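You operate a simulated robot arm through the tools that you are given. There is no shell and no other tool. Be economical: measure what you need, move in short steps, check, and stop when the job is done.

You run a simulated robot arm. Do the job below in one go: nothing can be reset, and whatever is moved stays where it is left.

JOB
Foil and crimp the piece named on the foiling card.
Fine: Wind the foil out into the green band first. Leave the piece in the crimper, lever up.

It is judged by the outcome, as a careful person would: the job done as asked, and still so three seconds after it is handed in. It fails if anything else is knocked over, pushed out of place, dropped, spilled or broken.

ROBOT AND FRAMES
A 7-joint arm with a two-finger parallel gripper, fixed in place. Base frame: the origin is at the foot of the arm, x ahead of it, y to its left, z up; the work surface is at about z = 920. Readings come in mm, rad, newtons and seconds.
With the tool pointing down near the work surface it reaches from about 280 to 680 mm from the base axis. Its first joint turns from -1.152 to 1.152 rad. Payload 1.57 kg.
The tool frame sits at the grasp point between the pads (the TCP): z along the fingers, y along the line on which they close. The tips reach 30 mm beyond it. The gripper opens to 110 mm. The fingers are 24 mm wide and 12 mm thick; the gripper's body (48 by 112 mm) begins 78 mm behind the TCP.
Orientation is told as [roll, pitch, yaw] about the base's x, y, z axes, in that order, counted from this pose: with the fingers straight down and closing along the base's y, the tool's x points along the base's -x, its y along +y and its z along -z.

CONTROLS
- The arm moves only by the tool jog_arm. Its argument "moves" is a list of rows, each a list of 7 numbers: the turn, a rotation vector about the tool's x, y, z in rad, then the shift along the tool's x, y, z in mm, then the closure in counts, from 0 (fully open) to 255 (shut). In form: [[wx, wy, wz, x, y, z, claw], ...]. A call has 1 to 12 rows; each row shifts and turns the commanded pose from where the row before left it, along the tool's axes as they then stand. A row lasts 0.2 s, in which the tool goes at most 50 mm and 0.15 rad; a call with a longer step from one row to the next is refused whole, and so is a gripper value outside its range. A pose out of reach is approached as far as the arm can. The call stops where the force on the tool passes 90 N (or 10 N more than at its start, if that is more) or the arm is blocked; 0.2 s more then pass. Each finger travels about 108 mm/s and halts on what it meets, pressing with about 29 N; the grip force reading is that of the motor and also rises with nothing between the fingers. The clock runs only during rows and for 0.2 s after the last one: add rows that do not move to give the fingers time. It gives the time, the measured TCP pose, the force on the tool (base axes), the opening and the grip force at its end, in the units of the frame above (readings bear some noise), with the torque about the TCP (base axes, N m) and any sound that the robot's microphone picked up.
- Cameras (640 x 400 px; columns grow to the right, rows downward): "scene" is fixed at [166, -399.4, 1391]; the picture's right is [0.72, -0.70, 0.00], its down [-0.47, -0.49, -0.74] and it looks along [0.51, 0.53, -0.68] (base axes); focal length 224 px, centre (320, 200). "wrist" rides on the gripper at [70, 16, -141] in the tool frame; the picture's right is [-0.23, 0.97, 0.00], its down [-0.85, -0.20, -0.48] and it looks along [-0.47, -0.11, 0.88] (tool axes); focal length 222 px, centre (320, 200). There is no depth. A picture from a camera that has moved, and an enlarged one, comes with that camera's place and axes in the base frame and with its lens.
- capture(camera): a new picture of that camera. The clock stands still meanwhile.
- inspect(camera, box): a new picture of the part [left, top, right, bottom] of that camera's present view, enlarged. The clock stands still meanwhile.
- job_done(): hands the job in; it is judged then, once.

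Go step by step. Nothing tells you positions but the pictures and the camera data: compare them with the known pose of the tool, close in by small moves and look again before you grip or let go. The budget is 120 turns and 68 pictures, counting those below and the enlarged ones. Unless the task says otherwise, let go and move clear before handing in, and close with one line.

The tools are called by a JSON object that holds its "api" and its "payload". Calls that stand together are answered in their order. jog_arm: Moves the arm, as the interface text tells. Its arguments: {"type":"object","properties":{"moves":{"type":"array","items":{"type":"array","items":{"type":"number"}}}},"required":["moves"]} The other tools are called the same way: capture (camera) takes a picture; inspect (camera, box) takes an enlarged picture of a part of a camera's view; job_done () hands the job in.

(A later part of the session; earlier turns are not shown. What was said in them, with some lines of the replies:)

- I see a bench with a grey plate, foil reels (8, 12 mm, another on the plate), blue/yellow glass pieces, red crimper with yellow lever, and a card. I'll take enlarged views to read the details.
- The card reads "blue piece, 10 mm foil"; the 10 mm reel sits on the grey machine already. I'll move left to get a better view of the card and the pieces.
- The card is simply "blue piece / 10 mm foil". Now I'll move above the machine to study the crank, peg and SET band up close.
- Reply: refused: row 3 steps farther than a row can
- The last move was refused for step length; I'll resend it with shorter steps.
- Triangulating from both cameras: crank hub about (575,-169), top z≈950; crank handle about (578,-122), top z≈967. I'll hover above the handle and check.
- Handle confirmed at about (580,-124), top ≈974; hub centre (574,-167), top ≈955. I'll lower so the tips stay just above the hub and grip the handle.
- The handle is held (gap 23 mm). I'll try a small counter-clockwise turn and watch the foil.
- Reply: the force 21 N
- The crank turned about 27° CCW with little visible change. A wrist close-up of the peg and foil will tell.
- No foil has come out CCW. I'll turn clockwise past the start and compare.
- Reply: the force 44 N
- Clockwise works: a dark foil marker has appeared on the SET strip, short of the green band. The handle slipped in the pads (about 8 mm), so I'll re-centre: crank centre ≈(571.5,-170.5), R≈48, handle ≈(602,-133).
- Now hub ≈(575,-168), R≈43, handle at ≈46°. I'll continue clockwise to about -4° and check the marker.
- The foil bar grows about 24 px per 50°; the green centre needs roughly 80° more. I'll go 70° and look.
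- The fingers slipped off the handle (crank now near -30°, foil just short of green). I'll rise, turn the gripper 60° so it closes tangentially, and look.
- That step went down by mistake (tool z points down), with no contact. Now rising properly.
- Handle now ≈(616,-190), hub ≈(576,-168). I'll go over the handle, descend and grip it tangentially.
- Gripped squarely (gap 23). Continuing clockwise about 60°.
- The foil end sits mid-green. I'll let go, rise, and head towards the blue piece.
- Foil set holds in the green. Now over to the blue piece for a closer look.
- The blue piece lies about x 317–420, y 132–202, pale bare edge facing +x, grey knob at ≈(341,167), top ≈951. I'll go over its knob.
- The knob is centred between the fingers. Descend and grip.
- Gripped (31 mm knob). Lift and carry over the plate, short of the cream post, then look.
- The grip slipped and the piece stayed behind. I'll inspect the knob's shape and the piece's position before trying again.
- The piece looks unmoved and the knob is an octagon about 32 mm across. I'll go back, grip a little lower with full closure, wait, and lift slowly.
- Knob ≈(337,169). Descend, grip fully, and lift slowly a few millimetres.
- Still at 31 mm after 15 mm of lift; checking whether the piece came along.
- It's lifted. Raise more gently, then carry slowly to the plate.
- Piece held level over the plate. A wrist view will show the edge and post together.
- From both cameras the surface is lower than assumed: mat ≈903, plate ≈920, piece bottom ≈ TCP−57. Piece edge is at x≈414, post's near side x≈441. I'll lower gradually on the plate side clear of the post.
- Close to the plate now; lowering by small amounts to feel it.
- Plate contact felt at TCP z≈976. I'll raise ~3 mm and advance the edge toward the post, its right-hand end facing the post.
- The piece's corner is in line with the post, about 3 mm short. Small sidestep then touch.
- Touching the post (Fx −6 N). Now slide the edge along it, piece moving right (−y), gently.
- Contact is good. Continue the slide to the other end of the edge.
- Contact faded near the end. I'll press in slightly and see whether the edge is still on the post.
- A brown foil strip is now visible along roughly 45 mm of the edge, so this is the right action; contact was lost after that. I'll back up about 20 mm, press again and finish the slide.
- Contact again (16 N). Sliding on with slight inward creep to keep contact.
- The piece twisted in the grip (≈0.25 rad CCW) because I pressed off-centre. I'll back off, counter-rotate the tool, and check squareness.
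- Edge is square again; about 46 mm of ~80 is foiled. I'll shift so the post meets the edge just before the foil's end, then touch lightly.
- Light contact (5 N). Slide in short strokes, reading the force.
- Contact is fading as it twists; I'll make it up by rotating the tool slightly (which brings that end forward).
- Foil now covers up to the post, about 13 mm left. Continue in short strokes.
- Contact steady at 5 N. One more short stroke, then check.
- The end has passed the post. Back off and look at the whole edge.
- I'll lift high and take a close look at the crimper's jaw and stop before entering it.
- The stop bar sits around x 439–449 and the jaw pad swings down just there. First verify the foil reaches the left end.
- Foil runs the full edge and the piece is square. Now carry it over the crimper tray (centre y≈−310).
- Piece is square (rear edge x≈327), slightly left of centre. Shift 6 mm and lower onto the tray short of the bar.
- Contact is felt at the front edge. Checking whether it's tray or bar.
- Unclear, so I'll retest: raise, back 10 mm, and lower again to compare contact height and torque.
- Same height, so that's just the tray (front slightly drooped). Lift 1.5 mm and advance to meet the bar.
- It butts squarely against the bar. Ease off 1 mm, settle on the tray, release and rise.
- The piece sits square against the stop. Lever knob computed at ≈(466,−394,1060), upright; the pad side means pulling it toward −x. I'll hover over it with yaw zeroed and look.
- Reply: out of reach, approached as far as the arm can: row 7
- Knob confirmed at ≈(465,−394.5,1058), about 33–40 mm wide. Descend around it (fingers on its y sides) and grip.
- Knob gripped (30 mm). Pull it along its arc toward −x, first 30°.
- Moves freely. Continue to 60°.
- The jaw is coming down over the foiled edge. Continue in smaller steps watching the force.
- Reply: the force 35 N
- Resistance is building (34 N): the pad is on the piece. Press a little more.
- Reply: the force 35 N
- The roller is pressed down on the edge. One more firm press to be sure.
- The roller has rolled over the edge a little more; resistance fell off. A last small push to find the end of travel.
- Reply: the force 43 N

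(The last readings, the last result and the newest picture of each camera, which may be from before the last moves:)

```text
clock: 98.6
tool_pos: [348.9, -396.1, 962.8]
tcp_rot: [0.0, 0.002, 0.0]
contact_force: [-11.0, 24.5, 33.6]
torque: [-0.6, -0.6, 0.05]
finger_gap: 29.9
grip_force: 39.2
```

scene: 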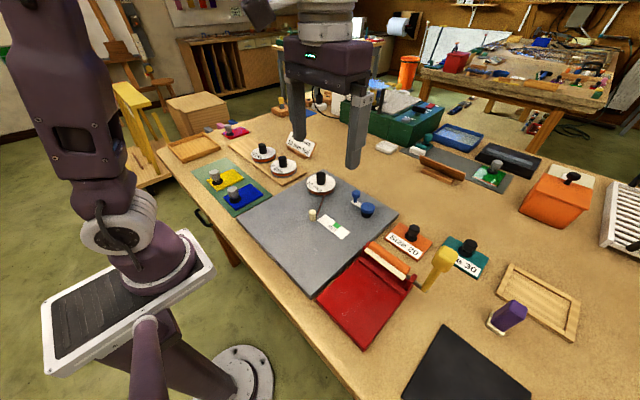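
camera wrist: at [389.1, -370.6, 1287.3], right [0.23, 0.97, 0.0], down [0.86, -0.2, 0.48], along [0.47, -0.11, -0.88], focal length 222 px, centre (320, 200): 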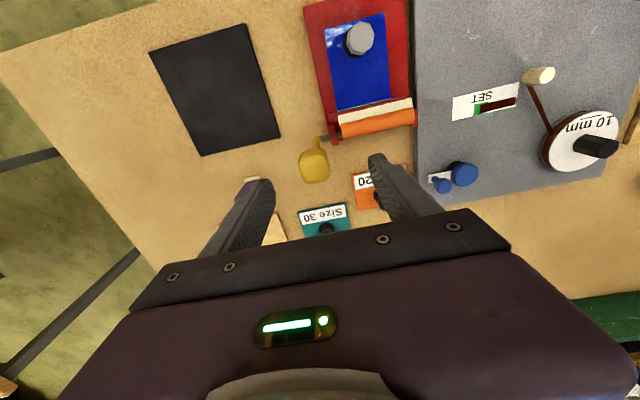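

End of travel reached. Now return the lever along its arc to upright.

{"api": "jog_arm", "payload": {"moves": [[0, 0, 0, -1.3, 0, -10.2, 220], [0, 0, 0, -2.2, 0, -10, 220], [0, 0, 0, -3.1, 0, -9.9, 220], [0, 0, 0, -4, 0, -9.5, 220], [0, 0, 0, -4.7, 0, -9.1, 220], [0, 0, 0, -5.5, 0, -8.7, 220], [0, 0, 0, -6.3, 0, -8.1, 220], [0, 0, 0, -7, 0, -7.6, 220], [0, 0, 0, -7.6, 0, -7, 220], [0, 0, 0, -8.1, 0, -6.3, 220], [0, 0, 0, -8.7, 0, -5.5, 220], [0, 0, 0, 0, 0, 0, 220]]}}

{"api": "jog_arm", "payload": {"moves": [[0, 0, 0, -9.1, 0, -4.7, 220], [0, 0, 0, -9.5, 0, -4, 220], [0, 0, 0, -9.9, 0, -3.1, 220], [0, 0, 0, -10, 0, -2.2, 220], [0, 0, 0, -10.2, 0, -1.3, 220], [0, 0, 0, -9, 0, -0.5, 220], [0, 0, 0, 0, 0, 0, 220]]}}

{"api": "inspect", "payload": {"camera": "scene", "box": [330, 220, 490, 340]}}

```text
clock: 101.2
tool_pos: [406.4, -395.3, 1053.8]
tcp_rot: [0.0, 0.0, 0.0]
contact_force: [-2.1, 18.3, -0.2]
torque: [0.12, 0.18, 0.06]
finger_gap: 31.0
grip_force: 8.5
```

```text
clock: 102.8
tool_pos: [467.0, -396.3, 1069.8]
tcp_rot: [0.001, -0.002, 0.0]
contact_force: [-2.2, 17.5, 3.6]
torque: [0.24, 0.31, -0.01]
finger_gap: 30.1
grip_force: 8.4
```

```text
3.33 times, centred on (410, 280) of scene
camera zoom: at [165.9, -398.8, 1391.2], right [0.72, -0.7, 0.0], down [-0.47, -0.49, -0.74], along [0.51, 0.53, -0.68], focal length 748 px, centre (20, -67)
```

zoom: 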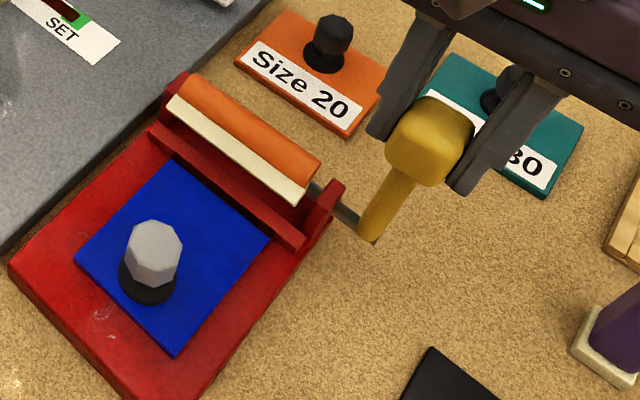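

The lever is upright again and the pale line at the edge is gone. Release, rise straight up and clear, then check closely.

{"api": "jog_arm", "payload": {"moves": [[0, 0, 0, 0, 0, 0, 170], [0, 0, 0, 0, 0, 0, 110], [0, 0, 0, 0, 0, 0, 90], [0, 0, 0, 0, 0, -20, 90], [0, 0, 0, 2, 2, -30, 90], [0, 0, 0, 5, 5, -15, 90], [0, 0, 0, 10, 45, 0, 90], [0, 0, 0, 10, 45, 0, 90], [0, 0, 0, 10, 45, 0, 90], [0, 0, 0, 0, 0, 0, 90]]}}

{"api": "inspect", "payload": {"camera": "scene", "box": [360, 245, 410, 300]}}

{"api": "capture", "payload": {"camera": "scene"}}

```text
clock: 105.0
tool_pos: [429.1, -253.7, 1136.2]
tcp_rot: [0.0, 0.0, -0.001]
contact_force: [0.3, -0.5, -0.1]
torque: [0.0, 0.04, 0.01]
finger_gap: 71.4
grip_force: 0.0
```

```text
7.27 times, centred on (385, 272) of scene
camera zoom: at [166.0, -399.3, 1391.0], right [0.72, -0.7, 0.0], down [-0.47, -0.49, -0.74], along [0.51, 0.53, -0.68], focal length 1631 px, centre (-153, -327)
```

zoom: 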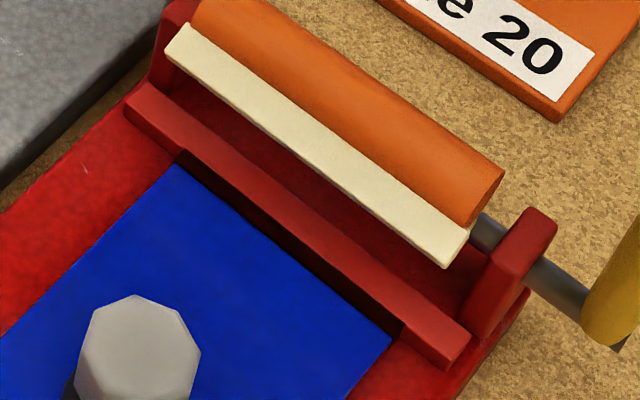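

```text
0 pictures are left
```

scene: 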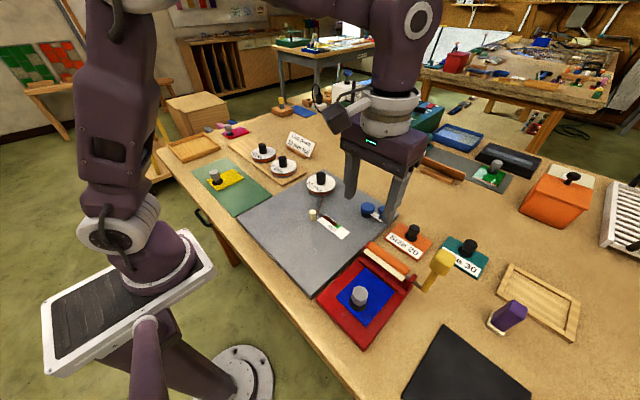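

The foil is folded over the front edge as a dark band, the blue piece sits in the crimper, the lever is up and the arm is clear with nothing else disturbed. Handing in.

{"api": "job_done", "payload": {}}

```text
The job is handed in.
```

I foiled and crimped the blue piece with the 10 mm foil, after winding the foil out into the green band. The piece is in the crimper against the stop, the lever is up, and the arm is clear.
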